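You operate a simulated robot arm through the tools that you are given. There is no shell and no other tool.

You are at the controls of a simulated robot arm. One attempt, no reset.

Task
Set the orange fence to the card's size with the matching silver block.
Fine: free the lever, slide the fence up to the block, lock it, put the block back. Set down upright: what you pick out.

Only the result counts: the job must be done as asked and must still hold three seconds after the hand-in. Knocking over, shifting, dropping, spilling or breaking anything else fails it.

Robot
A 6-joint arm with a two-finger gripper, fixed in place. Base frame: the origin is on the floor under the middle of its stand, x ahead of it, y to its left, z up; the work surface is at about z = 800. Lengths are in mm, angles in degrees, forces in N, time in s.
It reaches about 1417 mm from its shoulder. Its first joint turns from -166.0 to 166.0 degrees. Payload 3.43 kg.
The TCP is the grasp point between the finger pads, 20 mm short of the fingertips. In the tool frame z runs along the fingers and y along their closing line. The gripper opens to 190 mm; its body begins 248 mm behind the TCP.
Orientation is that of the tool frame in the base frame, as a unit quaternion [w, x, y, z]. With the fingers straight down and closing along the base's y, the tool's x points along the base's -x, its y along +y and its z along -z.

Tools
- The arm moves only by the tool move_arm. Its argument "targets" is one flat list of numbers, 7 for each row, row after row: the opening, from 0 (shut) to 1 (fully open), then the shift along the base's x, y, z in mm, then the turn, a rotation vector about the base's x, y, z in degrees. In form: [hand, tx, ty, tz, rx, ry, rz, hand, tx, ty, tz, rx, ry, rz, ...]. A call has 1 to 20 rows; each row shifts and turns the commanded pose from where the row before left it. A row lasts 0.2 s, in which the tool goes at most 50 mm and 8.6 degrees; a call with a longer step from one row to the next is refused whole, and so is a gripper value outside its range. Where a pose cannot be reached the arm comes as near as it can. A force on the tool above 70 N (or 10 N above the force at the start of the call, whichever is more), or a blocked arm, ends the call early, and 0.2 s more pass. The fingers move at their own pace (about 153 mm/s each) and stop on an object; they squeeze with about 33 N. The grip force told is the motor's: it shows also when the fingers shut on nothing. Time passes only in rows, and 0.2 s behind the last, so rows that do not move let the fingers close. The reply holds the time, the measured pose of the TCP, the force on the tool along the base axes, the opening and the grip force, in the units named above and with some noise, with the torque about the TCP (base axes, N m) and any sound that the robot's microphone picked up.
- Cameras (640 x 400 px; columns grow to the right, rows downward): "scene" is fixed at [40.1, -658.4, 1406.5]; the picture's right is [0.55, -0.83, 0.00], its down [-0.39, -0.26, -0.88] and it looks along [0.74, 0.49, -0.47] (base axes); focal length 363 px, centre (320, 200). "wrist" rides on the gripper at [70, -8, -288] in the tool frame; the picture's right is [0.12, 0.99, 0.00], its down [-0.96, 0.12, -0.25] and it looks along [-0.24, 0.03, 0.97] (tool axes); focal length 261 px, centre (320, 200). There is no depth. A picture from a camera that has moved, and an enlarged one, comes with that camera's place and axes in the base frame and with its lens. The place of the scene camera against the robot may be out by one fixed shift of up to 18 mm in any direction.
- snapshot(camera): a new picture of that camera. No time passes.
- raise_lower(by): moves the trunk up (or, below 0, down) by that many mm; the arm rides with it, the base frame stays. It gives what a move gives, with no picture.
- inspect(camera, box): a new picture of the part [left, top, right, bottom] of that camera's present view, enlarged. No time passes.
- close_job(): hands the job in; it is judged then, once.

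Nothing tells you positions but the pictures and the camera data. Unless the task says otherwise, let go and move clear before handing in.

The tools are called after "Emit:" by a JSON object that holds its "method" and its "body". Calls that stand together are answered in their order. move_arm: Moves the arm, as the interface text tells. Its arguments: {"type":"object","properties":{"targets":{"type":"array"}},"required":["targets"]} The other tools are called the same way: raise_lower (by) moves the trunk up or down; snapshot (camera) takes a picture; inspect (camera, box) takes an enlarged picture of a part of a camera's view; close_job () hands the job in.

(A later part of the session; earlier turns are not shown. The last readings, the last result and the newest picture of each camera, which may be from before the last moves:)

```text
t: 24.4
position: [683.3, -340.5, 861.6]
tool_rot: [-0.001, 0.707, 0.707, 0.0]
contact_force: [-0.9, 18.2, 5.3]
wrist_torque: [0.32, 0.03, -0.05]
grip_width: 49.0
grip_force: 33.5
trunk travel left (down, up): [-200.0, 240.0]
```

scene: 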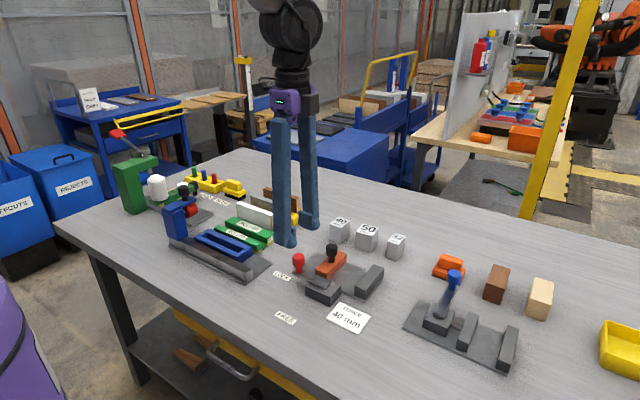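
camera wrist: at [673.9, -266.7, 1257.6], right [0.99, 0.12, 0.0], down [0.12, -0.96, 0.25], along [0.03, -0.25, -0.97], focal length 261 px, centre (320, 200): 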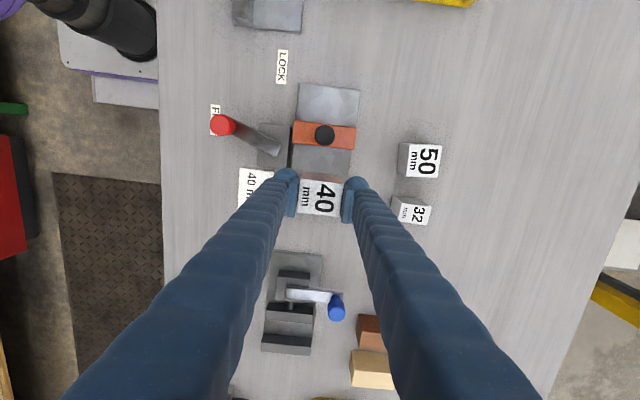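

Emit:
{"method": "move_arm", "body": {"targets": [0.1, 0, 0.8, 0, 0, 0, 0, 0.1, 0, 0, 0, 0, 0, 0]}}

```text
t: 25.0
position: [683.1, -338.8, 862.4]
tool_rot: [0.0, 0.707, 0.707, 0.0]
contact_force: [-1.3, 9.5, 4.1]
wrist_torque: [0.08, 0.04, 0.01]
grip_width: 48.8
grip_force: 33.4
trunk travel left (down, up): [-200.0, 240.0]
```

Emit:
{"method": "move_arm", "body": {"targets": [0.1, 0, 0.4, 0, 0, 0, 0, 0.36, 0, 0, 0, 0, 0, 0, 0.36, 0, 0, 0, 0, 0, 0, 0.36, 0, 0, 10, 0, 0, 0, 0.36, 0, 0, 20, 0, 0, 0, 0.36, 0, 0, 35, 0, 0, 0, 0.36, 0, 0, 40, 0, 0, 0]}}

Emit:
{"method": "inspect", "body": {"camera": "scene", "box": [280, 210, 400, 310]}}

Emit:
{"method": "inspect", "body": {"camera": "wrist", "box": [230, 80, 410, 260]}}

```text
t: 26.6
position: [683.7, -340.2, 966.5]
tool_rot: [0.0, 0.707, 0.707, 0.0]
contact_force: [0.1, 0.2, 0.5]
wrist_torque: [0.0, -0.02, 0.0]
grip_width: 68.4
grip_force: 0.1
trunk travel left (down, up): [-200.0, 240.0]
```

```text
4.00 times, centred on (340, 260) of scene
camera zoom: at [40.1, -658.4, 1406.5], right [0.55, -0.83, 0.0], down [-0.39, -0.26, -0.88], along [0.74, 0.49, -0.47], focal length 1454 px, centre (240, -40)
```

zoom: 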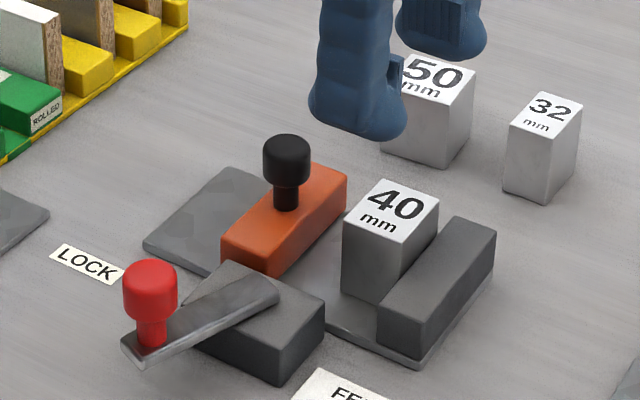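

```text
2.22 times, centred on (320, 170) of wrist
camera zoom: at [675.5, -270.5, 1253.3], right [0.99, 0.12, 0.0], down [0.11, -0.96, 0.25], along [0.03, -0.25, -0.97], focal length 579 px, centre (320, 267)
```

zoom: 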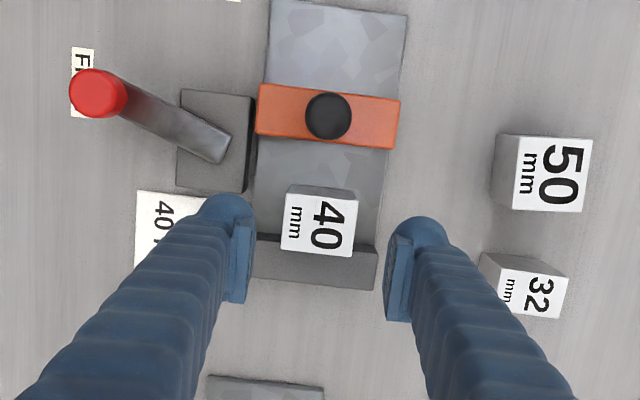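

The 40 block stands upright against the stop. Next I close the fingers and go down on the +y side of the fence, to push it by its face toward the block.

Emit:
{"method": "move_arm", "body": {"targets": [0.2, -2.2, 45, 0, 0, 0, 0, 0, -2.2, 45, 0, 0, 0, 0, 0, -2.2, 47, 0, 0, 0, 0, 0, 0, 0, 0, 0, 0, 0]}}

Emit:
{"method": "inspect", "body": {"camera": "wrist", "box": [230, 100, 410, 280]}}

Emit:
{"method": "inspect", "body": {"camera": "scene", "box": [230, 170, 400, 300]}}

```text
t: 27.6
position: [677.4, -199.8, 965.4]
tool_rot: [0.0, 0.707, 0.707, 0.0]
contact_force: [0.7, 0.7, 0.9]
wrist_torque: [-0.1, -0.01, 0.04]
grip_width: 0.2
grip_force: 32.7
trunk travel left (down, up): [-200.0, 240.0]
```

```text
2.22 times, centred on (320, 190) of wrist
camera zoom: at [669.9, -130.5, 1251.8], right [0.99, 0.12, 0.0], down [0.12, -0.96, 0.25], along [0.03, -0.25, -0.97], focal length 579 px, centre (320, 222)
```

zoom: 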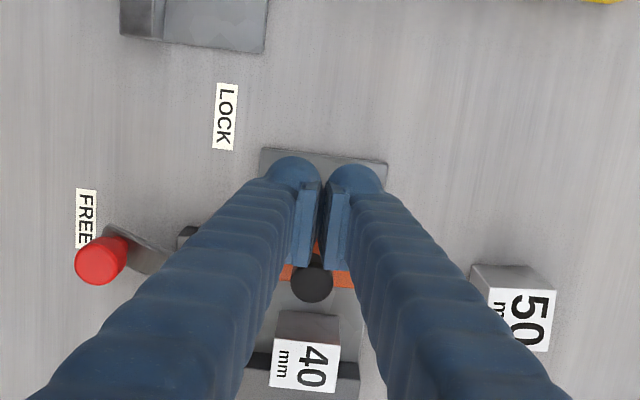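

```text
3.08 times, centred on (315, 235) of scene
camera zoom: at [40.1, -658.4, 1406.5], right [0.55, -0.83, 0.0], down [-0.39, -0.26, -0.88], along [0.74, 0.49, -0.47], focal length 1118 px, centre (335, 92)
```

zoom: 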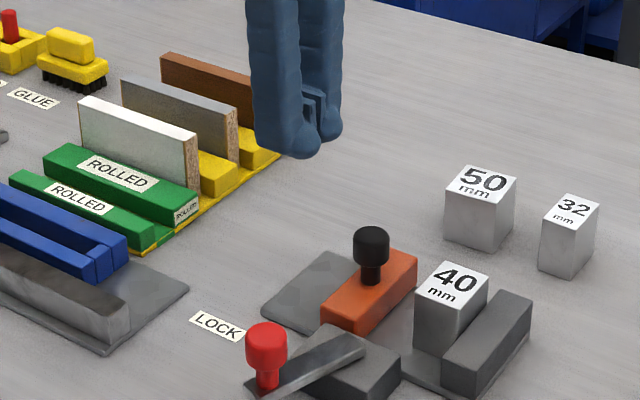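

Emit:
{"method": "move_arm", "body": {"targets": [0, 0, -1, -35, 0, 0, 0, 0, 0, -1, -35, 0, 0, 0, 0, 0, -1, -33, 0, 0, 0, 0, 0, 0, -22, 0, 0, 0, 0, 0, 0, 0, 0, 0, 0]}}

Emit:
{"method": "inspect", "body": {"camera": "scene", "box": [250, 200, 390, 310]}}

Emit:
{"method": "inspect", "body": {"camera": "wrist", "box": [230, 100, 410, 280]}}

```text
t: 28.8
position: [674.9, -204.1, 842.0]
tool_rot: [0.001, 0.707, 0.707, 0.0]
contact_force: [-1.6, 0.3, 0.8]
wrist_torque: [-0.01, -0.03, 0.01]
grip_width: 0.0
grip_force: 32.7
trunk travel left (down, up): [-200.0, 240.0]
```

```text
3.64 times, centred on (320, 255) of scene
camera zoom: at [40.1, -658.4, 1406.5], right [0.55, -0.83, 0.0], down [-0.39, -0.26, -0.88], along [0.74, 0.49, -0.47], focal length 1322 px, centre (320, 0)
```

zoom: 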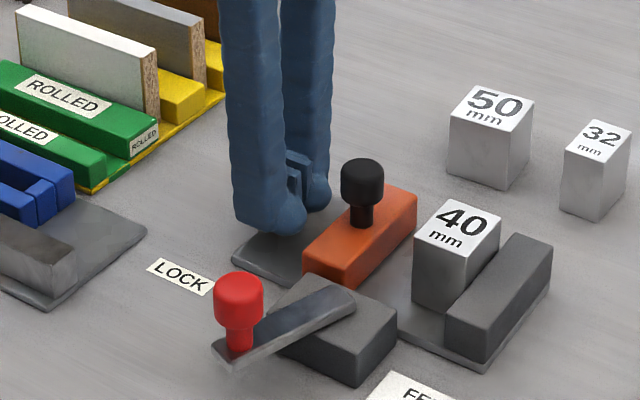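

```text
2.22 times, centred on (320, 190) of wrist
camera zoom: at [667.3, -135.0, 1127.4], right [0.99, 0.12, 0.0], down [0.12, -0.96, 0.25], along [0.03, -0.25, -0.97], focal length 579 px, centre (320, 222)
```

zoom: 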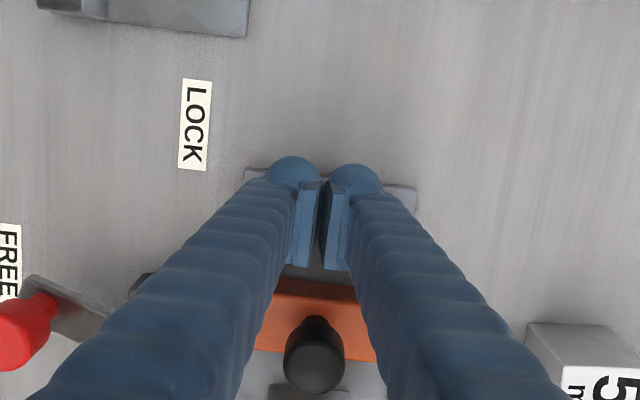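

The closed fingers are beside the fence. I'll lower slightly more and begin pushing in -y, in small steps.

Emit:
{"method": "move_arm", "body": {"targets": [0, 1, 0, -4, 0, 0, 0, 0, 1, -8, 0, 0, 0, 0, 0, 0, -8, 0, 0, 0, 0, 0, 0, -6, 0, 0, 0, 0, 0, 0, 0, 0, 0, 0, 0]}}

Emit:
{"method": "inspect", "body": {"camera": "scene", "box": [250, 200, 390, 310]}}

```text
t: 30.0
position: [678.2, -227.4, 837.2]
tool_rot: [0.0, 0.707, 0.707, -0.001]
contact_force: [0.2, 0.6, 1.1]
wrist_torque: [0.0, 0.01, -0.01]
grip_width: 5.9
grip_force: 34.1
trunk travel left (down, up): [-200.0, 240.0]
```

```text
3.64 times, centred on (320, 255) of scene
camera zoom: at [40.1, -658.4, 1406.5], right [0.55, -0.83, 0.0], down [-0.39, -0.26, -0.88], along [0.74, 0.49, -0.47], focal length 1322 px, centre (320, 0)
```

zoom: 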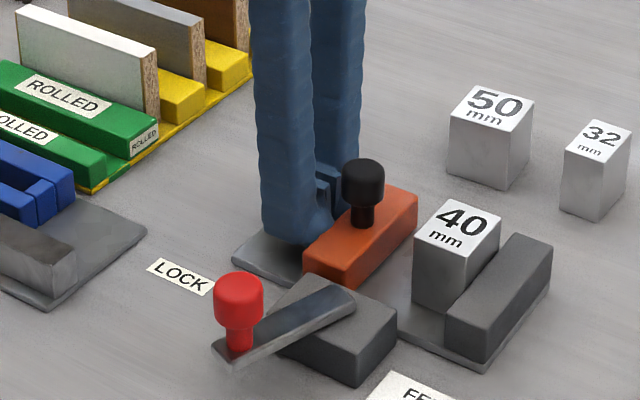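

Emit:
{"method": "inspect", "body": {"camera": "wrist", "box": [260, 130, 380, 270]}}

Emit:
{"method": "inspect", "body": {"camera": "scene", "box": [300, 220, 360, 280]}}

```text
2.86 times, centred on (320, 200) of wrist
camera zoom: at [670.2, -157.2, 1124.1], right [0.99, 0.12, 0.0], down [0.12, -0.96, 0.25], along [0.03, -0.25, -0.97], focal length 745 px, centre (320, 200)
```

zoom: 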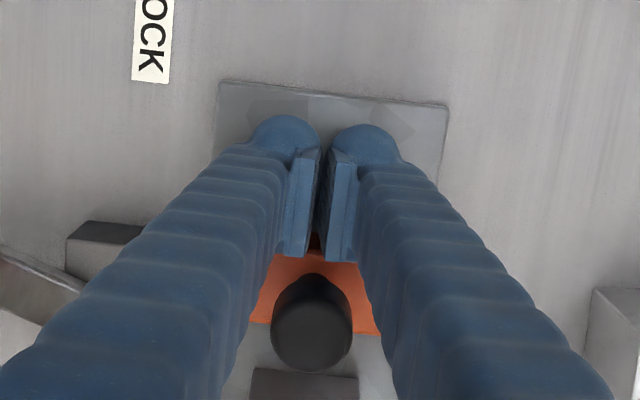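

```text
6.67 times, centred on (330, 250) of scene
camera zoom: at [40.1, -658.4, 1406.5], right [0.55, -0.83, 0.0], down [-0.39, -0.26, -0.88], along [0.74, 0.49, -0.47], focal length 2423 px, centre (253, -133)
```

zoom: 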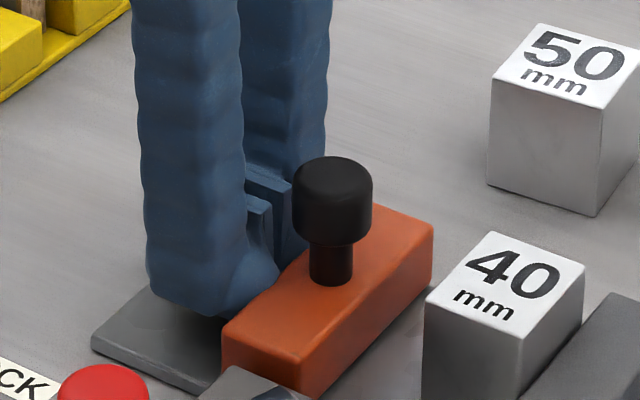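

The fence's black knob is wedging between the closed fingertips, so this side of the hand is not right for pushing. I'll back off and turn the hand 90 degrees so a finger's flat back does the pushing.

Emit:
{"method": "move_arm", "body": {"targets": [0, 0, 12, 0, 0, 0, 0, 0, 0, 14, 5, 0, 0, 0, 0, 0, 14, 10, 0, 0, 8.2, 0, 0, 5, 10, 0, 0, 8.2, 0, 0, 0, 0, 0, 0, 8.2, 0, 0, 0, 0, 0, 0, 8.2, 0, 0, 0, 0, 0, 0, 8.2, 0, 0, 0, 0, 0, 0, 8.2, 0, 0, 0, 0, 0, 0, 8.2, 0, 0, 0, 0, 0, 0, 8.2, 0, 0, 0, 0, 0, 0, 8.2, 0, 0, 0, 0, 0, 0, 8.2, 0, 0, 0, 0, 0, 0, 8.0]}}

Emit:
{"method": "inspect", "body": {"camera": "scene", "box": [250, 200, 390, 310]}}

Emit:
{"method": "snapshot", "body": {"camera": "wrist"}}

```text
t: 32.8
position: [676.8, -181.6, 862.9]
tool_rot: [-0.001, -0.001, 1.0, 0.0]
contact_force: [-0.9, -0.6, -1.1]
wrist_torque: [0.05, 0.03, -0.03]
grip_width: 0.0
grip_force: 33.8
trunk travel left (down, up): [-200.0, 240.0]
```

```text
3.64 times, centred on (320, 255) of scene
camera zoom: at [40.1, -658.4, 1406.5], right [0.55, -0.83, 0.0], down [-0.39, -0.26, -0.88], along [0.74, 0.49, -0.47], focal length 1322 px, centre (320, 0)
```

zoom: 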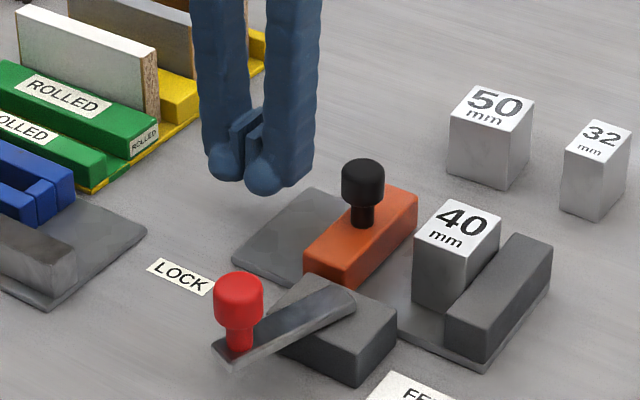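

```text
taken
camera wrist: at [608.0, -190.8, 1149.6], right [-0.12, 0.99, 0.0], down [0.96, 0.12, 0.25], along [0.24, 0.03, -0.97], focal length 261 px, centre (320, 200)
```

wrist: 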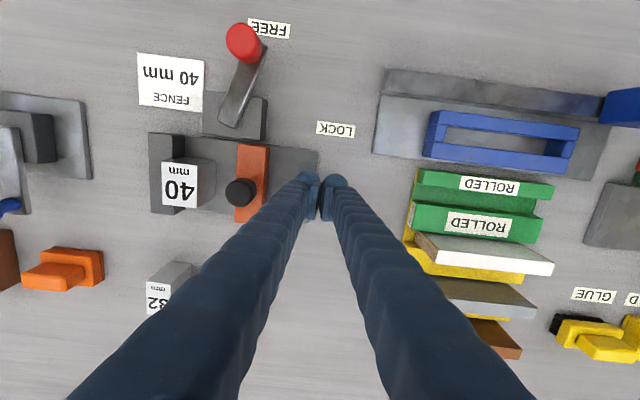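

Emit:
{"method": "move_arm", "body": {"targets": [0, 0, -4, -12, 0, 0, 0, 0, 0, -5, -12, 0, 0, 0, 0, 0, -6, 0, 0, 0, 0, 0, 0, 0, 0, 0, 0, 0]}}

Emit:
{"method": "inspect", "body": {"camera": "scene", "box": [270, 210, 380, 300]}}

Emit:
{"method": "inspect", "body": {"camera": "wrist", "box": [200, 100, 400, 260]}}

```text
t: 33.8
position: [678.3, -197.2, 838.6]
tool_rot: [0.001, 0.0, 1.0, 0.0]
contact_force: [0.2, 0.8, -0.5]
wrist_torque: [0.01, 0.0, 0.02]
grip_width: 0.0
grip_force: 34.5
trunk travel left (down, up): [-200.0, 240.0]
```

```text
4.44 times, centred on (325, 255) of scene
camera zoom: at [40.1, -658.4, 1406.5], right [0.55, -0.83, 0.0], down [-0.39, -0.26, -0.88], along [0.74, 0.49, -0.47], focal length 1615 px, centre (298, -44)
```

zoom: 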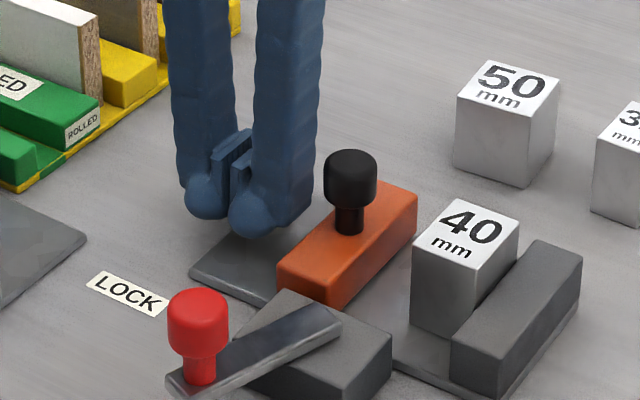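

```text
2.50 times, centred on (300, 180) of wrist
camera zoom: at [608.2, -206.5, 1125.7], right [-0.12, 0.99, 0.0], down [0.96, 0.12, 0.25], along [0.24, 0.03, -0.97], focal length 652 px, centre (370, 250)
```

zoom: 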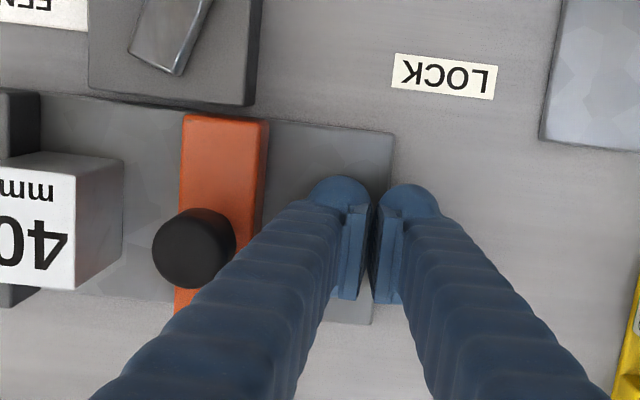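

Emit:
{"method": "move_arm", "body": {"targets": [0, -0.5, -8, 0, 0, 0, 0, 0, -0.5, -8, 0, 0, 0, 0, 0, 0, -4, 0, 0, 0, 0, 0, 0, -3, 0, 0, 0, 0, 0, 0, 0, 0, 0, 0, 0]}}

Emit:
{"method": "inspect", "body": {"camera": "scene", "box": [270, 210, 380, 300]}}

```text
t: 35.0
position: [677.1, -220.1, 839.9]
tool_rot: [-0.001, -0.001, 1.0, 0.0]
contact_force: [0.5, 1.7, -0.4]
wrist_torque: [0.03, -0.01, 0.01]
grip_width: 0.0
grip_force: 34.6
trunk travel left (down, up): [-200.0, 240.0]
```

```text
4.44 times, centred on (325, 255) of scene
camera zoom: at [40.1, -658.4, 1406.5], right [0.55, -0.83, 0.0], down [-0.39, -0.26, -0.88], along [0.74, 0.49, -0.47], focal length 1615 px, centre (298, -44)
```

zoom: 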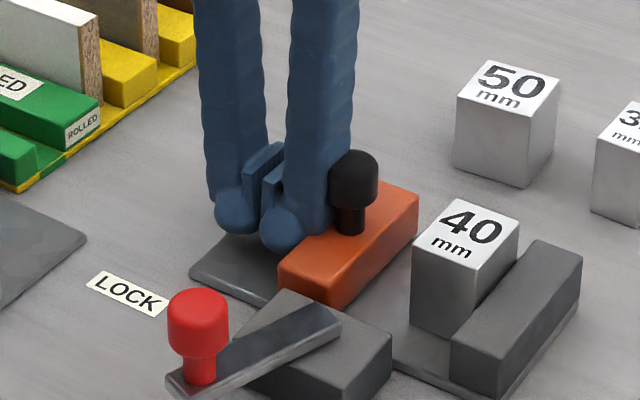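

Emit:
{"method": "move_arm", "body": {"targets": [0, 0, -4, 0, 0, 0, 0, 0, 0, -4, 0, 0, 0, 0, 0, 0, -4, 0, 0, 0, 0, 0, 0, 0, 0, 0, 0, 0]}}

Emit:
{"method": "inspect", "body": {"camera": "scene", "box": [270, 210, 380, 300]}}

```text
t: 36.0
position: [675.8, -232.1, 839.9]
tool_rot: [-0.001, 0.0, 1.0, 0.0]
contact_force: [0.2, -0.1, -0.1]
wrist_torque: [-0.01, -0.01, 0.0]
grip_width: 0.0
grip_force: 33.7
trunk travel left (down, up): [-200.0, 240.0]
```

```text
4.44 times, centred on (325, 255) of scene
camera zoom: at [40.1, -658.4, 1406.5], right [0.55, -0.83, 0.0], down [-0.39, -0.26, -0.88], along [0.74, 0.49, -0.47], focal length 1615 px, centre (298, -44)
```

zoom: 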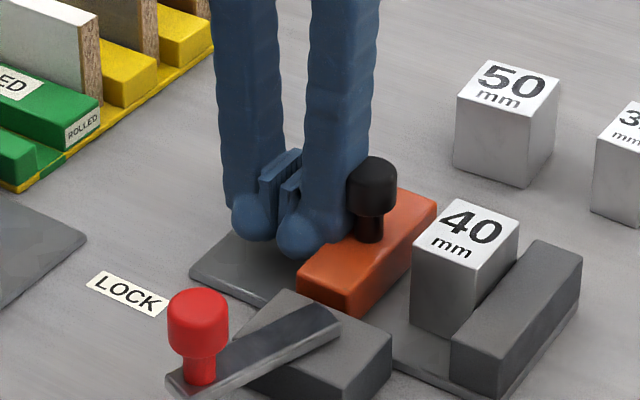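

The fence slides freely. Continuing in small steps.

Emit:
{"method": "move_arm", "body": {"targets": [0, 0.3, -4, 0, 0, 0, 0, 0, 0.3, -4, 0, 0, 0, 0, 0, 0.3, -4, 0, 0, 0, 0, 0, 0, -4, 0, 0, 0, 0, 0, 0, 0, 0, 0, 0, 0]}}

Emit:
{"method": "inspect", "body": {"camera": "scene", "box": [270, 210, 380, 300]}}

Emit:
{"method": "inspect", "body": {"camera": "wrist", "box": [220, 120, 380, 260]}}

```text
t: 37.2
position: [677.4, -248.4, 839.3]
tool_rot: [-0.001, 0.001, 1.0, -0.001]
contact_force: [-0.9, -0.2, -0.9]
wrist_torque: [0.01, -0.01, -0.01]
grip_width: 0.3
grip_force: 33.7
trunk travel left (down, up): [-200.0, 240.0]
```

```text
4.44 times, centred on (325, 255) of scene
camera zoom: at [40.1, -658.4, 1406.5], right [0.55, -0.83, 0.0], down [-0.39, -0.26, -0.88], along [0.74, 0.49, -0.47], focal length 1615 px, centre (298, -44)
```

zoom: 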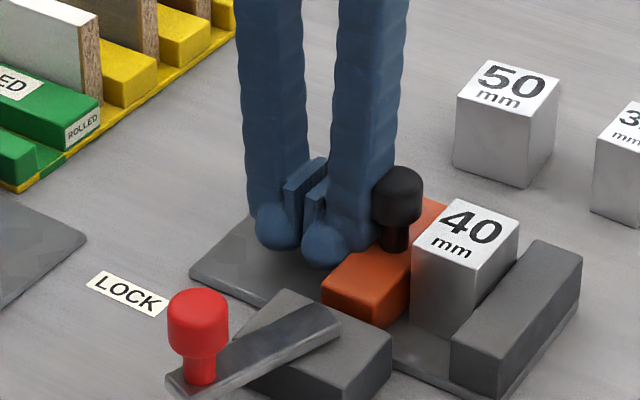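

```text
2.86 times, centred on (300, 190) of wrist
camera zoom: at [607.3, -257.6, 1125.6], right [-0.12, 0.99, 0.0], down [0.96, 0.12, 0.25], along [0.24, 0.03, -0.97], focal length 745 px, centre (377, 229)
```

zoom: 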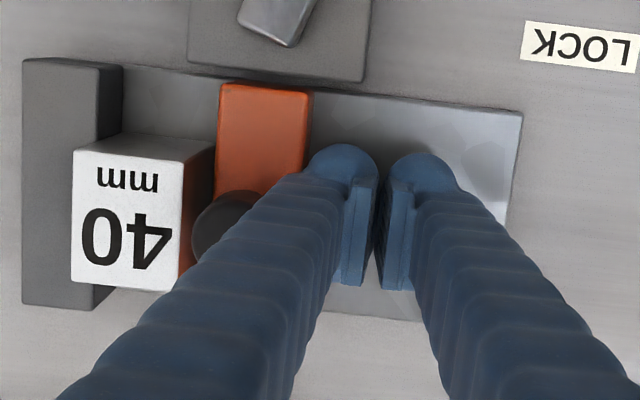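

About 6 mm remain between fence and block. Smaller steps now, watching the force.

Emit:
{"method": "move_arm", "body": {"targets": [0, 0, -2, 0, 0, 0, 0, 0, 0, -2, 0, 0, 0, 0, 0, 0, -1, 0, 0, 0, 0, 0, 0, 0, 0, 0, 0, 0]}}

Emit:
{"method": "inspect", "body": {"camera": "wrist", "box": [220, 120, 380, 260]}}

```text
t: 38.2
position: [677.8, -252.4, 839.3]
tool_rot: [-0.001, -0.001, 1.0, 0.0]
contact_force: [0.0, -0.1, 0.3]
wrist_torque: [-0.03, 0.01, -0.02]
grip_width: 0.0
grip_force: 34.1
trunk travel left (down, up): [-200.0, 240.0]
```

```text
2.86 times, centred on (300, 190) of wrist
camera zoom: at [608.0, -262.4, 1125.3], right [-0.12, 0.99, 0.0], down [0.96, 0.12, 0.25], along [0.24, 0.03, -0.97], focal length 745 px, centre (377, 229)
```

zoom: 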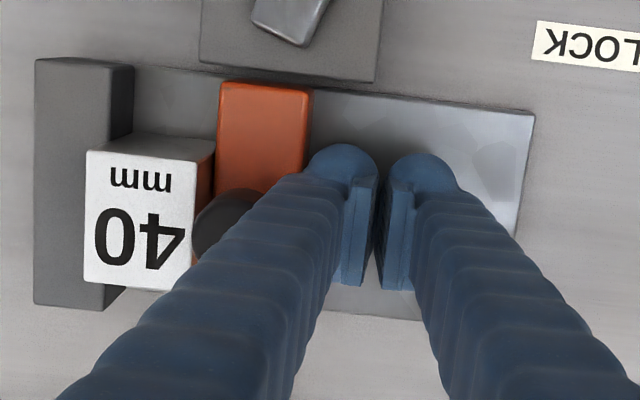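

Emit:
{"method": "move_arm", "body": {"targets": [0, 0, -1, 0, 0, 0, 0, 0, 0, -1, 0, 0, 0, 0, 0, 0, 0, 0, 0, 0, 0]}}

Emit:
{"method": "inspect", "body": {"camera": "wrist", "box": [220, 130, 300, 220]}}

```text
t: 39.0
position: [677.2, -252.6, 838.9]
tool_rot: [-0.001, -0.001, 1.0, 0.0]
contact_force: [1.0, 14.5, 1.6]
wrist_torque: [-0.13, 0.03, 0.02]
grip_width: 0.0
grip_force: 33.7
trunk travel left (down, up): [-200.0, 240.0]
```

```text
4.44 times, centred on (260, 175) of wrist
camera zoom: at [608.1, -263.1, 1125.4], right [-0.12, 0.99, 0.0], down [0.96, 0.12, 0.25], along [0.24, 0.03, -0.97], focal length 1158 px, centre (587, 311)
```

zoom: 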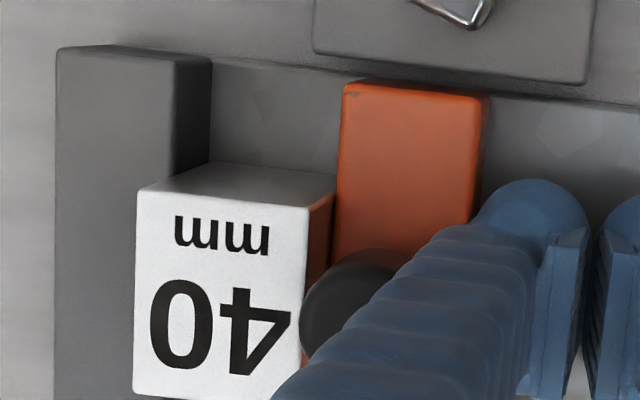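

The push force has risen to about 15 N: the fence bears on the block. One more light press to seat it, then I back off.

Emit:
{"method": "move_arm", "body": {"targets": [0, 0, -0.8, 0, 0, 0, 0, 0, 0, 0, 0, 0, 0, 0]}}

Emit:
{"method": "inspect", "body": {"camera": "scene", "box": [290, 220, 380, 300]}}

```text
t: 39.6
position: [677.6, -253.5, 838.8]
tool_rot: [-0.001, 0.0, 1.0, 0.0]
contact_force: [3.4, 24.1, -1.7]
wrist_torque: [-0.18, 0.05, 0.14]
grip_width: 0.0
grip_force: 33.9
trunk travel left (down, up): [-200.0, 240.0]
```

```text
5.00 times, centred on (335, 260) of scene
camera zoom: at [40.1, -658.4, 1406.5], right [0.55, -0.83, 0.0], down [-0.39, -0.26, -0.88], along [0.74, 0.49, -0.47], focal length 1817 px, centre (245, -100)
```

zoom: 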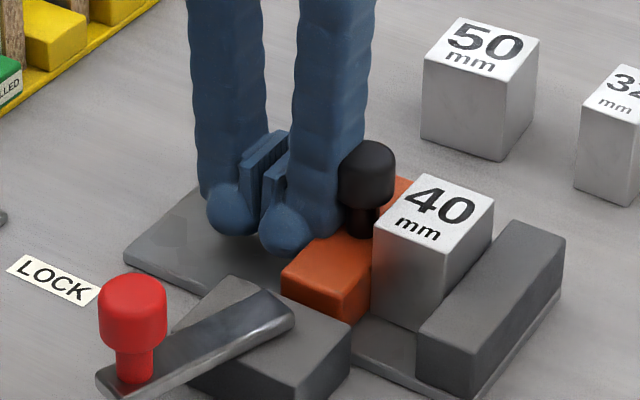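

Seated. I back away in +y first, then rise, and check that the fence stays put.

Emit:
{"method": "move_arm", "body": {"targets": [0, 0, 1, 0, 0, 0, 0, 0, 0, 3, 0, 0, 0, 0, 0, 0, 10, 0, 0, 0, 0, 0, 0, 15, 5, 0, 0, 0, 0, 0, 5, 30, 0, 0, 0, 0, 0, 0, 40, 0, 0, 0, 0, 0, 0, 40, 0, 0, 0]}}

Emit:
{"method": "inspect", "body": {"camera": "scene", "box": [270, 220, 380, 310]}}

Emit:
{"method": "snapshot", "body": {"camera": "wrist"}}

```text
t: 41.2
position: [675.2, -224.0, 954.7]
tool_rot: [0.0, 0.0, 1.0, 0.0]
contact_force: [-0.6, -0.7, 0.1]
wrist_torque: [0.0, -0.03, -0.02]
grip_width: 0.5
grip_force: 33.9
trunk travel left (down, up): [-200.0, 240.0]
```

```text
4.44 times, centred on (325, 265) of scene
camera zoom: at [40.1, -658.4, 1406.5], right [0.55, -0.83, 0.0], down [-0.39, -0.26, -0.88], along [0.74, 0.49, -0.47], focal length 1615 px, centre (298, -89)
```

zoom: 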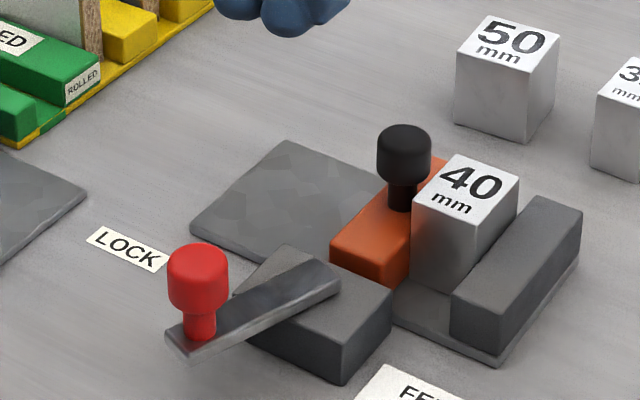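

```text
taken
camera wrist: at [606.6, -231.9, 1241.3], right [-0.12, 0.99, 0.0], down [0.96, 0.11, 0.25], along [0.25, 0.03, -0.97], focal length 261 px, centre (320, 200)
```

wrist: 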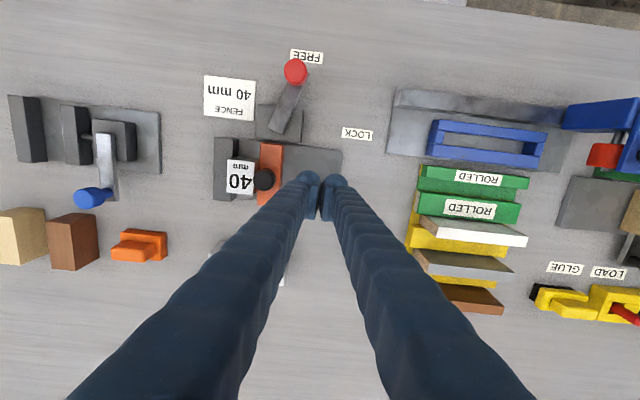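

Emit:
{"method": "inspect", "body": {"camera": "wrist", "box": [200, 120, 300, 220]}}

Emit:
{"method": "inspect", "body": {"camera": "scene", "box": [340, 240, 395, 300]}}

```text
4.00 times, centred on (250, 170) of wrist
camera zoom: at [606.6, -231.9, 1241.3], right [-0.12, 0.99, 0.0], down [0.96, 0.11, 0.25], along [0.25, 0.03, -0.97], focal length 1043 px, centre (600, 320)
```

zoom: 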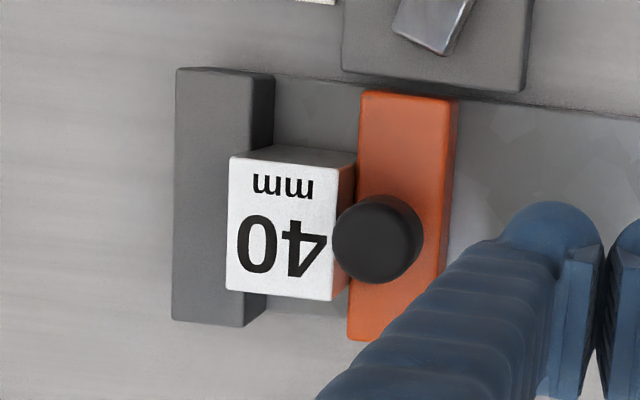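

```text
6.67 times, centred on (368, 270) of scene
camera zoom: at [40.1, -658.4, 1406.5], right [0.55, -0.83, 0.0], down [-0.39, -0.26, -0.88], along [0.74, 0.49, -0.47], focal length 2423 px, centre (3, -267)
```

zoom: 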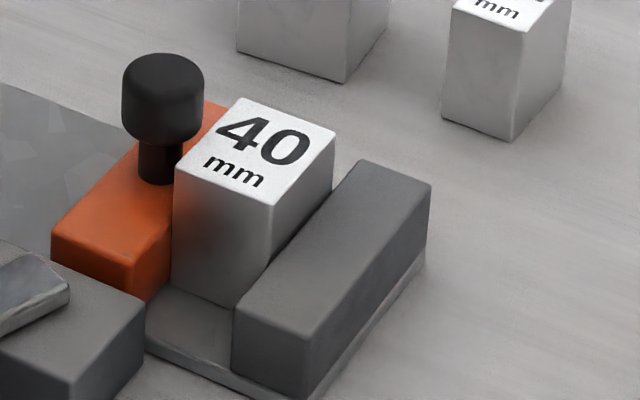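

The block is snug between stop and fence. Now I go over to the red knob at its FREE position to bring it back to LOCK.

Emit:
{"method": "move_arm", "body": {"targets": [0.1, -35, -11, 5, 0, 0, -5, 0.3, -35, -12, 5, 0, 0, -5, 0.3, -35, -12, 5, 0, 0, -5, 0.3, -36, -12, 5, 0, 0, -5, 0.3, 0, 0, 0, 0, 0, 0]}}

Emit:
{"method": "inspect", "body": {"camera": "wrist", "box": [240, 120, 400, 240]}}

```text
t: 42.4
position: [538.0, -269.7, 973.5]
tool_rot: [0.0, 0.174, 0.985, 0.001]
contact_force: [0.0, -0.1, 0.0]
wrist_torque: [-0.01, 0.05, 0.0]
grip_width: 57.1
grip_force: 0.1
trunk travel left (down, up): [-200.0, 240.0]
```

```text
3.33 times, centred on (320, 180) of wrist
camera zoom: at [468.0, -254.7, 1260.1], right [0.23, 0.97, 0.0], down [0.94, -0.22, 0.25], along [0.24, -0.06, -0.97], focal length 869 px, centre (320, 267)
```

zoom: 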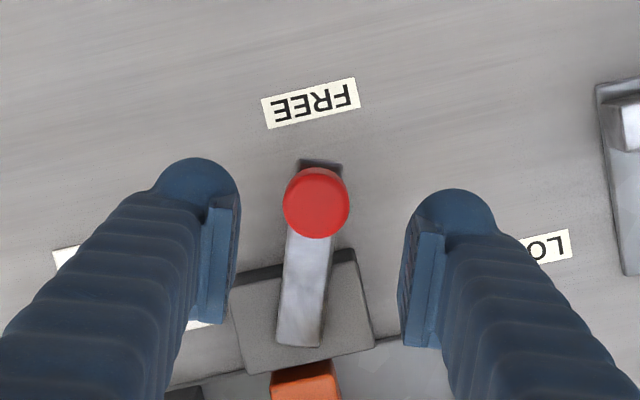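

Emit:
{"method": "move_arm", "body": {"targets": [0.3, -1.5, -0.4, -25, 0, 0, 0, 0.3, -1.5, -0.4, -25, 0, 0, 0, 0.3, 0, 0, -25, 0, 0, 0, 0.3, 0, 0, -18, 0, 0, 0, 0.3, 0, 0, 0, 0, 0, 0]}}

Emit:
{"method": "inspect", "body": {"camera": "wrist", "box": [240, 120, 400, 240]}}

```text
t: 43.6
position: [532.8, -268.8, 880.2]
tool_rot: [0.0, 0.173, 0.985, 0.001]
contact_force: [-0.6, 0.0, 0.3]
wrist_torque: [0.02, -0.01, -0.01]
grip_width: 56.9
grip_force: 0.2
trunk travel left (down, up): [-200.0, 240.0]
```

```text
3.33 times, centred on (320, 180) of wrist
camera zoom: at [465.4, -254.7, 1166.7], right [0.23, 0.97, 0.0], down [0.94, -0.22, 0.25], along [0.24, -0.06, -0.97], focal length 869 px, centre (320, 267)
```

zoom: 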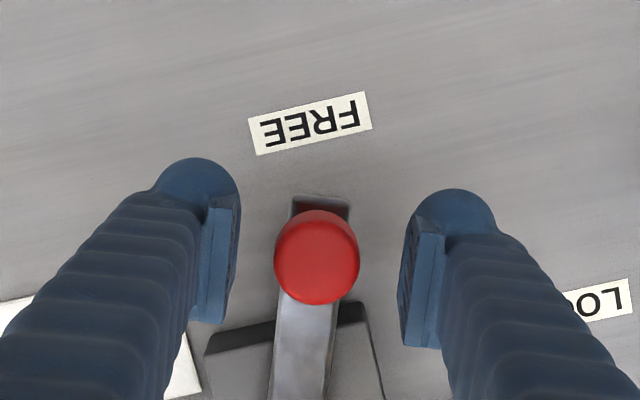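

Centred on the knob. Closing.

Emit:
{"method": "move_arm", "body": {"targets": [0.1, 0, 0, 0, 0, 0, 0, 0.05, 0, 0, 0, 0, 0, 0, 0.05, 0, 0, 0, 0, 0, 0]}}

```text
t: 44.4
position: [533.3, -270.7, 879.5]
tool_rot: [-0.001, 0.173, 0.985, 0.0]
contact_force: [-0.3, 1.7, -5.1]
wrist_torque: [0.0, -0.06, 0.13]
grip_width: 28.6
grip_force: 44.5
trunk travel left (down, up): [-200.0, 240.0]
```

Gripped. Swinging the lever back along its arc toward LOCK.

Emit:
{"method": "move_arm", "body": {"targets": [0.05, 3.43, 7.9, 0, 0, 0, -7, 0.05, 4.37, 7.41, 0, 0, 0, -7, 0.05, 5.24, 6.83, 0, 0, 0, -7, 0.05, 6.04, 6.14, 0, 0, 0, -7, 0.05, 6.73, 5.36, 0, 0, 0, -7]}}

Emit:
{"method": "inspect", "body": {"camera": "scene", "box": [240, 200, 400, 310]}}

```text
t: 45.6
position: [560.9, -236.5, 881.0]
tool_rot: [0.0, 0.463, 0.887, -0.001]
contact_force: [3.5, -5.3, -14.3]
wrist_torque: [-0.03, 0.0, 0.03]
grip_width: 28.7
grip_force: 45.1
trunk travel left (down, up): [-200.0, 240.0]
```

```text
3.64 times, centred on (320, 255) of scene
camera zoom: at [40.1, -658.4, 1406.5], right [0.55, -0.83, 0.0], down [-0.39, -0.26, -0.88], along [0.74, 0.49, -0.47], focal length 1322 px, centre (320, 0)
```

zoom: 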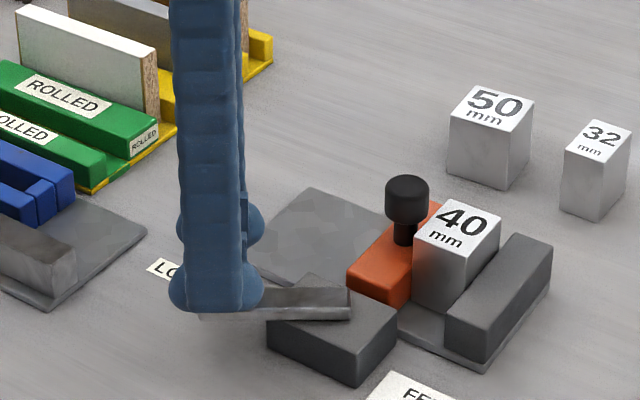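

Emit:
{"method": "move_arm", "body": {"targets": [0.05, 7.34, 4.5, -0.5, 0, 0, -7, 0.05, 7.83, 3.57, -0.5, 0, 0, -7, 0.05, 8.21, 2.59, 0, 0, 0, -7, 0.05, 8.47, 1.56, 0, 0, 0, -7]}}

Emit:
{"method": "inspect", "body": {"camera": "wrist", "box": [240, 100, 400, 260]}}

```text
t: 46.6
position: [590.4, -224.5, 880.6]
tool_rot: [0.0, 0.664, 0.748, 0.0]
contact_force: [3.6, -13.2, 5.5]
wrist_torque: [-0.11, 0.01, 0.16]
grip_width: 28.6
grip_force: 45.1
trunk travel left (down, up): [-200.0, 240.0]
```

```text
2.50 times, centred on (320, 180) of wrist
camera zoom: at [574.7, -156.3, 1166.6], right [0.97, 0.24, 0.0], down [0.23, -0.94, 0.25], along [0.06, -0.24, -0.97], focal length 652 px, centre (320, 250)
```

zoom: 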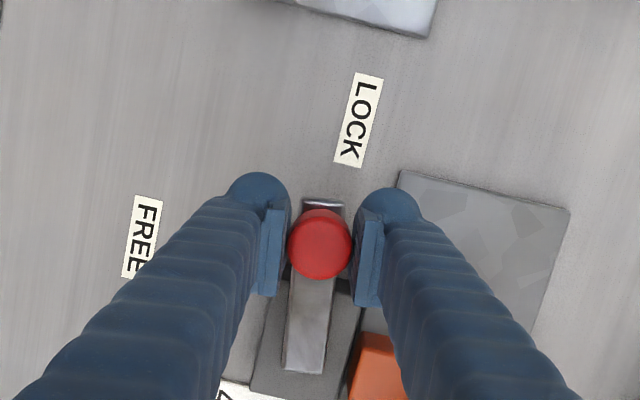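

Emit:
{"method": "move_arm", "body": {"targets": [0.05, 4.3, -0.6, 0, 0, 0, -3.5, 0.05, 4.3, -0.4, 0, 0, 0, -3.5, 0.05, 0, 0, 0, 0, 0, 0]}}

Emit:
{"method": "inspect", "body": {"camera": "scene", "box": [240, 200, 400, 310]}}

Emit:
{"method": "inspect", "body": {"camera": "wrist", "box": [240, 100, 400, 260]}}

```text
t: 47.4
position: [599.3, -224.0, 880.2]
tool_rot: [0.0, 0.708, 0.707, 0.0]
contact_force: [2.5, 2.7, 25.9]
wrist_torque: [0.32, 0.03, 0.2]
grip_width: 28.7
grip_force: 44.6
trunk travel left (down, up): [-200.0, 240.0]
```

```text
3.64 times, centred on (320, 255) of scene
camera zoom: at [40.1, -658.4, 1406.5], right [0.55, -0.83, 0.0], down [-0.39, -0.26, -0.88], along [0.74, 0.49, -0.47], focal length 1322 px, centre (320, 0)
```

zoom: 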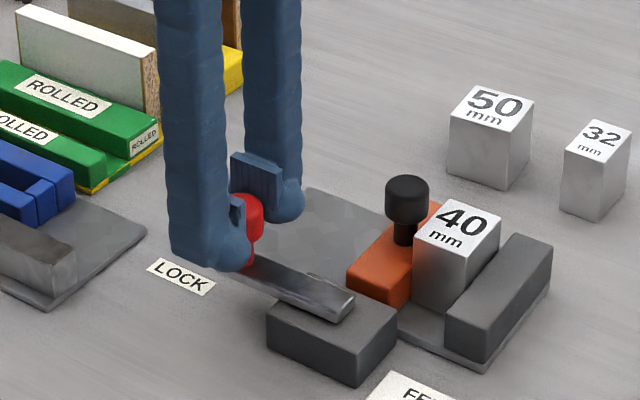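

```text
2.50 times, centred on (320, 180) of wrist
camera zoom: at [590.6, -154.2, 1166.5], right [0.99, 0.12, 0.0], down [0.11, -0.96, 0.25], along [0.03, -0.25, -0.97], focal length 652 px, centre (320, 250)
```

zoom: 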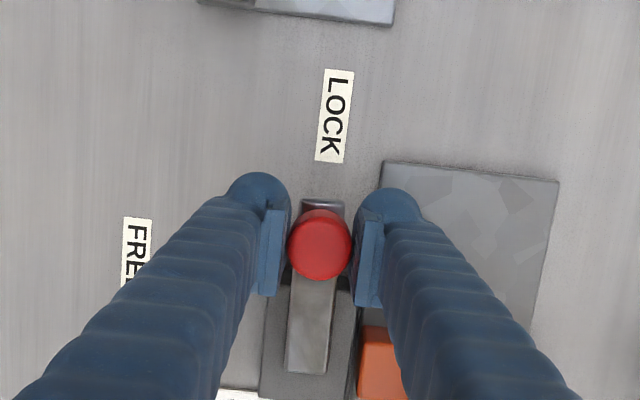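

Emit:
{"method": "move_arm", "body": {"targets": [0.05, 1.5, 0, 1.0, 0, 0, -1, 0.05, 1.5, -0.3, 0.5, 0, 0, -1, 0.05, 0, 0, 0, 0, 0, 0]}}

```text
t: 48.2
position: [599.7, -224.2, 880.9]
tool_rot: [-0.002, 0.72, 0.694, -0.001]
contact_force: [-9.7, 8.2, -4.4]
wrist_torque: [-0.07, 0.08, -0.09]
grip_width: 28.5
grip_force: 44.8
trunk travel left (down, up): [-200.0, 240.0]
```

Emit:
{"method": "move_arm", "body": {"targets": [0.05, 1.5, 0, 0, 0, 0, 0, 0.05, 1.5, 0, 0, 0, 0, 0, 0.05, 0, 0, 0, 0, 0, 0]}}

Emit:
{"method": "inspect", "body": {"camera": "wrist", "box": [240, 100, 400, 260]}}

```text
t: 49.0
position: [600.0, -224.1, 880.3]
tool_rot: [-0.003, 0.72, 0.694, -0.002]
contact_force: [-38.1, 0.6, -18.5]
wrist_torque: [-0.18, 0.25, -0.23]
grip_width: 28.4
grip_force: 44.5
trunk travel left (down, up): [-200.0, 240.0]
```

```text
2.50 times, centred on (320, 180) of wrist
camera zoom: at [597.2, -154.8, 1166.7], right [1.0, 0.08, -0.01], down [0.08, -0.97, 0.24], along [0.01, -0.24, -0.97], focal length 652 px, centre (320, 250)
```

zoom: 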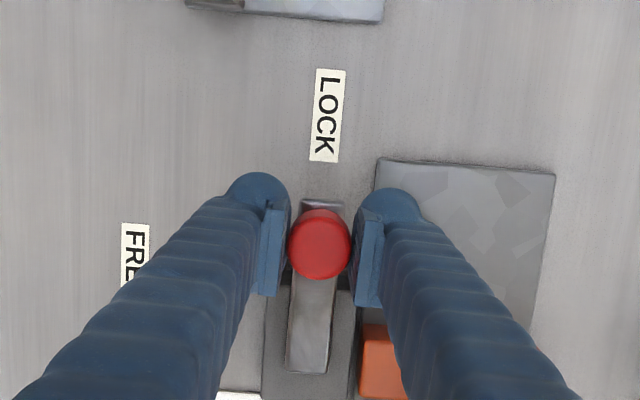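

The lever is firmly at its LOCK end stop (38 N of resistance with no motion). I relax, release and rise.

Emit:
{"method": "move_arm", "body": {"targets": [0.05, -3, 0, -0.7, 0, 0, 1, 0.05, -1.2, 0, 0, 0, 0, 1, 0.05, 0, 0, 0, 0, 0, 0]}}

```text
t: 49.8
position: [599.7, -223.6, 881.1]
tool_rot: [-0.001, 0.707, 0.707, -0.001]
contact_force: [-19.1, 18.3, -23.6]
wrist_torque: [0.54, 0.11, -0.08]
grip_width: 28.3
grip_force: 45.0
trunk travel left (down, up): [-200.0, 240.0]
```

Emit:
{"method": "move_arm", "body": {"targets": [0.05, -0.8, 1.0, -1.0, 0, 0, 0, 0.05, 0, 0, 0, 0, 0, 0]}}

```text
t: 50.4
position: [601.3, -225.3, 880.7]
tool_rot: [0.0, 0.706, 0.708, 0.001]
contact_force: [-17.0, 11.7, -7.4]
wrist_torque: [0.18, 0.17, -0.07]
grip_width: 28.7
grip_force: 44.6
trunk travel left (down, up): [-200.0, 240.0]
```

Emit:
{"method": "move_arm", "body": {"targets": [0.28, 0, 0, 0, 0, 0, 0, 0.28, 0, 0, 0, 0, 0, 0, 0.28, 0, 0, 15, 0, 0, 0, 0.28, 0, 0, 30, 0, 0, 0, 0.28, 0, 0, 40, 0, 0, 0]}}

Emit:
{"method": "inspect", "body": {"camera": "scene", "box": [240, 200, 400, 310]}}

Emit:
{"method": "inspect", "body": {"camera": "wrist", "box": [240, 120, 400, 280]}}

```text
t: 51.6
position: [599.8, -224.2, 966.7]
tool_rot: [0.0, 0.707, 0.707, 0.0]
contact_force: [-0.2, -0.7, 0.1]
wrist_torque: [0.01, -0.03, -0.05]
grip_width: 53.2
grip_force: 0.2
trunk travel left (down, up): [-200.0, 240.0]
```

```text
3.64 times, centred on (320, 255) of scene
camera zoom: at [40.1, -658.4, 1406.5], right [0.55, -0.83, 0.0], down [-0.39, -0.26, -0.88], along [0.74, 0.49, -0.47], focal length 1322 px, centre (320, 0)
```

zoom: 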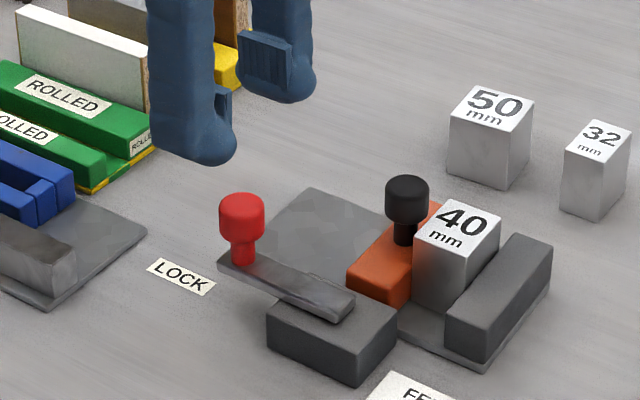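

```text
2.50 times, centred on (320, 200) of wrist
camera zoom: at [591.3, -154.6, 1252.9], right [0.99, 0.12, 0.0], down [0.12, -0.96, 0.25], along [0.03, -0.25, -0.97], focal length 652 px, centre (320, 200)
```

zoom: 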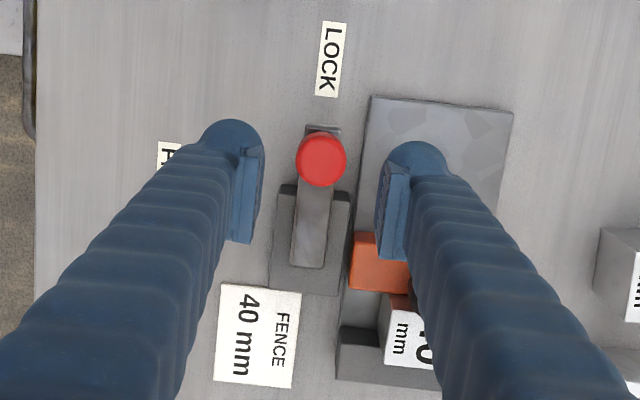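

The lever is back at LOCK with the fence against the block. Next I go above the block in the fixture to take it out.

Emit:
{"method": "move_arm", "body": {"targets": [0.36, 20.8, -29, 0, 0, 0, 0, 0.36, 20.8, -29, 0, 0, 0, 0, 0.36, 20.8, -29, 0, 0, 0, 0, 0.36, 20.8, -29, 0, 0, 0, 0, 0.36, 0, 0, 0, 0, 0, 0]}}

Emit:
{"method": "inspect", "body": {"camera": "wrist", "box": [240, 110, 400, 250]}}

```text
t: 52.8
position: [684.7, -340.2, 965.0]
tool_rot: [0.0, 0.707, 0.707, 0.0]
contact_force: [0.4, 0.0, 0.3]
wrist_torque: [0.1, 0.02, -0.01]
grip_width: 68.4
grip_force: 0.2
trunk travel left (down, up): [-200.0, 240.0]
```

```text
2.86 times, centred on (320, 180) of wrist
camera zoom: at [677.2, -270.7, 1250.9], right [0.99, 0.12, 0.0], down [0.12, -0.96, 0.25], along [0.03, -0.25, -0.97], focal length 745 px, centre (320, 257)
```

zoom: 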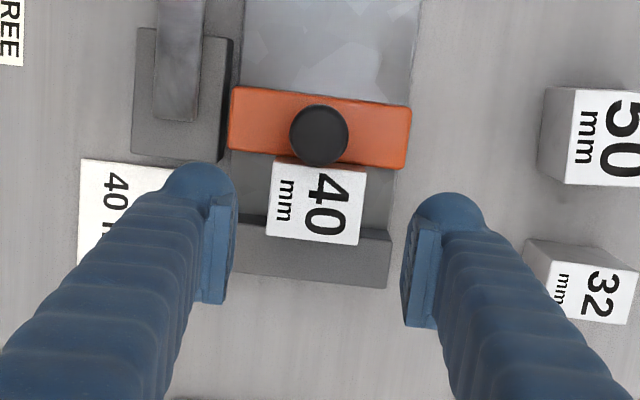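

Emit:
{"method": "move_arm", "body": {"targets": [0.36, -0.7, 0, -25, 0, 0, 0, 0.36, -0.6, 0, -25, 0, 0, 0, 0.36, 0, 0, -25, 0, 0, 0, 0.36, 0, 0, -17, 0, 0, 0, 0.36, 0, 0, 0, 0, 0, 0]}}

Emit:
{"method": "inspect", "body": {"camera": "wrist", "box": [240, 110, 400, 250]}}

Emit:
{"method": "inspect", "body": {"camera": "scene", "box": [300, 210, 400, 300]}}

```text
t: 54.0
position: [682.8, -339.5, 874.8]
tool_rot: [-0.001, 0.707, 0.707, -0.001]
contact_force: [-0.8, 0.4, 0.6]
wrist_torque: [0.01, 0.01, -0.03]
grip_width: 68.3
grip_force: 0.1
trunk travel left (down, up): [-200.0, 240.0]
```

```text
2.86 times, centred on (320, 180) of wrist
camera zoom: at [675.2, -269.6, 1159.7], right [0.99, 0.12, 0.0], down [0.12, -0.96, 0.25], along [0.03, -0.25, -0.97], focal length 745 px, centre (320, 257)
```

zoom: 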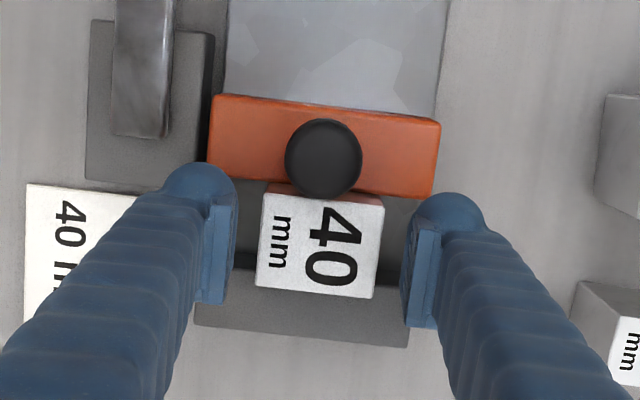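

```text
4.44 times, centred on (350, 255) of scene
camera zoom: at [40.1, -658.4, 1406.5], right [0.55, -0.83, 0.0], down [-0.39, -0.26, -0.88], along [0.74, 0.49, -0.47], focal length 1615 px, centre (187, -44)
```

zoom: 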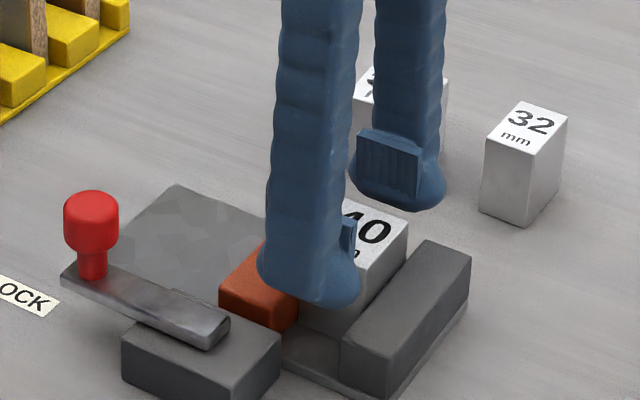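

Aligned with the block. Final descent to grip height and close.

Emit:
{"method": "move_arm", "body": {"targets": [0.36, 0, -0.5, -6, 0, 0, 0, 0.36, 0, 0, -5.5, 0, 0, 0, 0.36, 0, 0, 0, 0, 0, 0]}}

Emit:
{"method": "inspect", "body": {"camera": "wrist", "box": [240, 110, 400, 250]}}

```text
t: 54.8
position: [683.0, -340.3, 862.3]
tool_rot: [0.0, 0.707, 0.707, 0.001]
contact_force: [0.9, 0.3, 0.0]
wrist_torque: [-0.01, 0.02, 0.01]
grip_width: 68.4
grip_force: 0.0
trunk travel left (down, up): [-200.0, 240.0]
```

```text
2.86 times, centred on (320, 180) of wrist
camera zoom: at [674.9, -270.5, 1147.4], right [0.99, 0.12, 0.0], down [0.12, -0.96, 0.25], along [0.03, -0.25, -0.97], focal length 745 px, centre (320, 257)
```

zoom: 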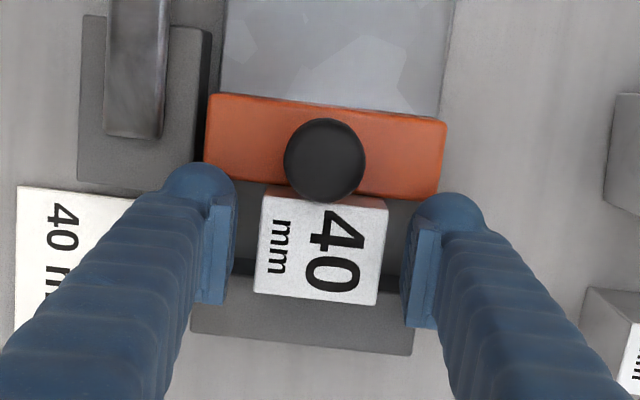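

Emit:
{"method": "move_arm", "body": {"targets": [0.2, 0, 0, 0, 0, 0, 0, 0.1, 0, 0, 0, 0, 0, 0, 0.1, 0, 0, 0, 0, 0, 0, 0.1, 0, 0, 0, 0, 0, 0]}}

```text
t: 55.8
position: [682.5, -339.4, 861.4]
tool_rot: [-0.001, 0.707, 0.707, 0.0]
contact_force: [1.5, -1.0, -0.3]
wrist_torque: [-0.06, -0.04, 0.04]
grip_width: 48.9
grip_force: 33.5
trunk travel left (down, up): [-200.0, 240.0]
```

Emit:
{"method": "move_arm", "body": {"targets": [0.1, 0, 0, 3, 0, 0, 0, 0.1, 0, 0, 5, 0, 0, 0, 0.1, 0, 0, 10, 0, 0, 0]}}

Emit:
{"method": "inspect", "body": {"camera": "scene", "box": [300, 210, 400, 300]}}

```text
t: 56.6
position: [684.1, -339.8, 880.2]
tool_rot: [0.0, 0.707, 0.707, 0.0]
contact_force: [-0.6, 8.3, 0.0]
wrist_torque: [0.3, 0.04, 0.05]
grip_width: 48.9
grip_force: 33.3
trunk travel left (down, up): [-200.0, 240.0]
```

```text
4.44 times, centred on (350, 255) of scene
camera zoom: at [40.1, -658.4, 1406.5], right [0.55, -0.83, 0.0], down [-0.39, -0.26, -0.88], along [0.74, 0.49, -0.47], focal length 1615 px, centre (187, -44)
```

zoom: 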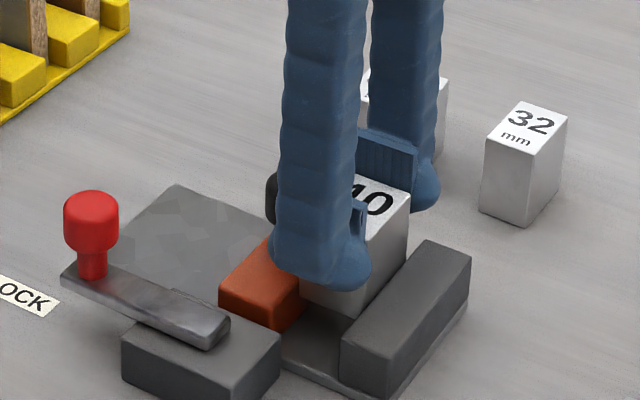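

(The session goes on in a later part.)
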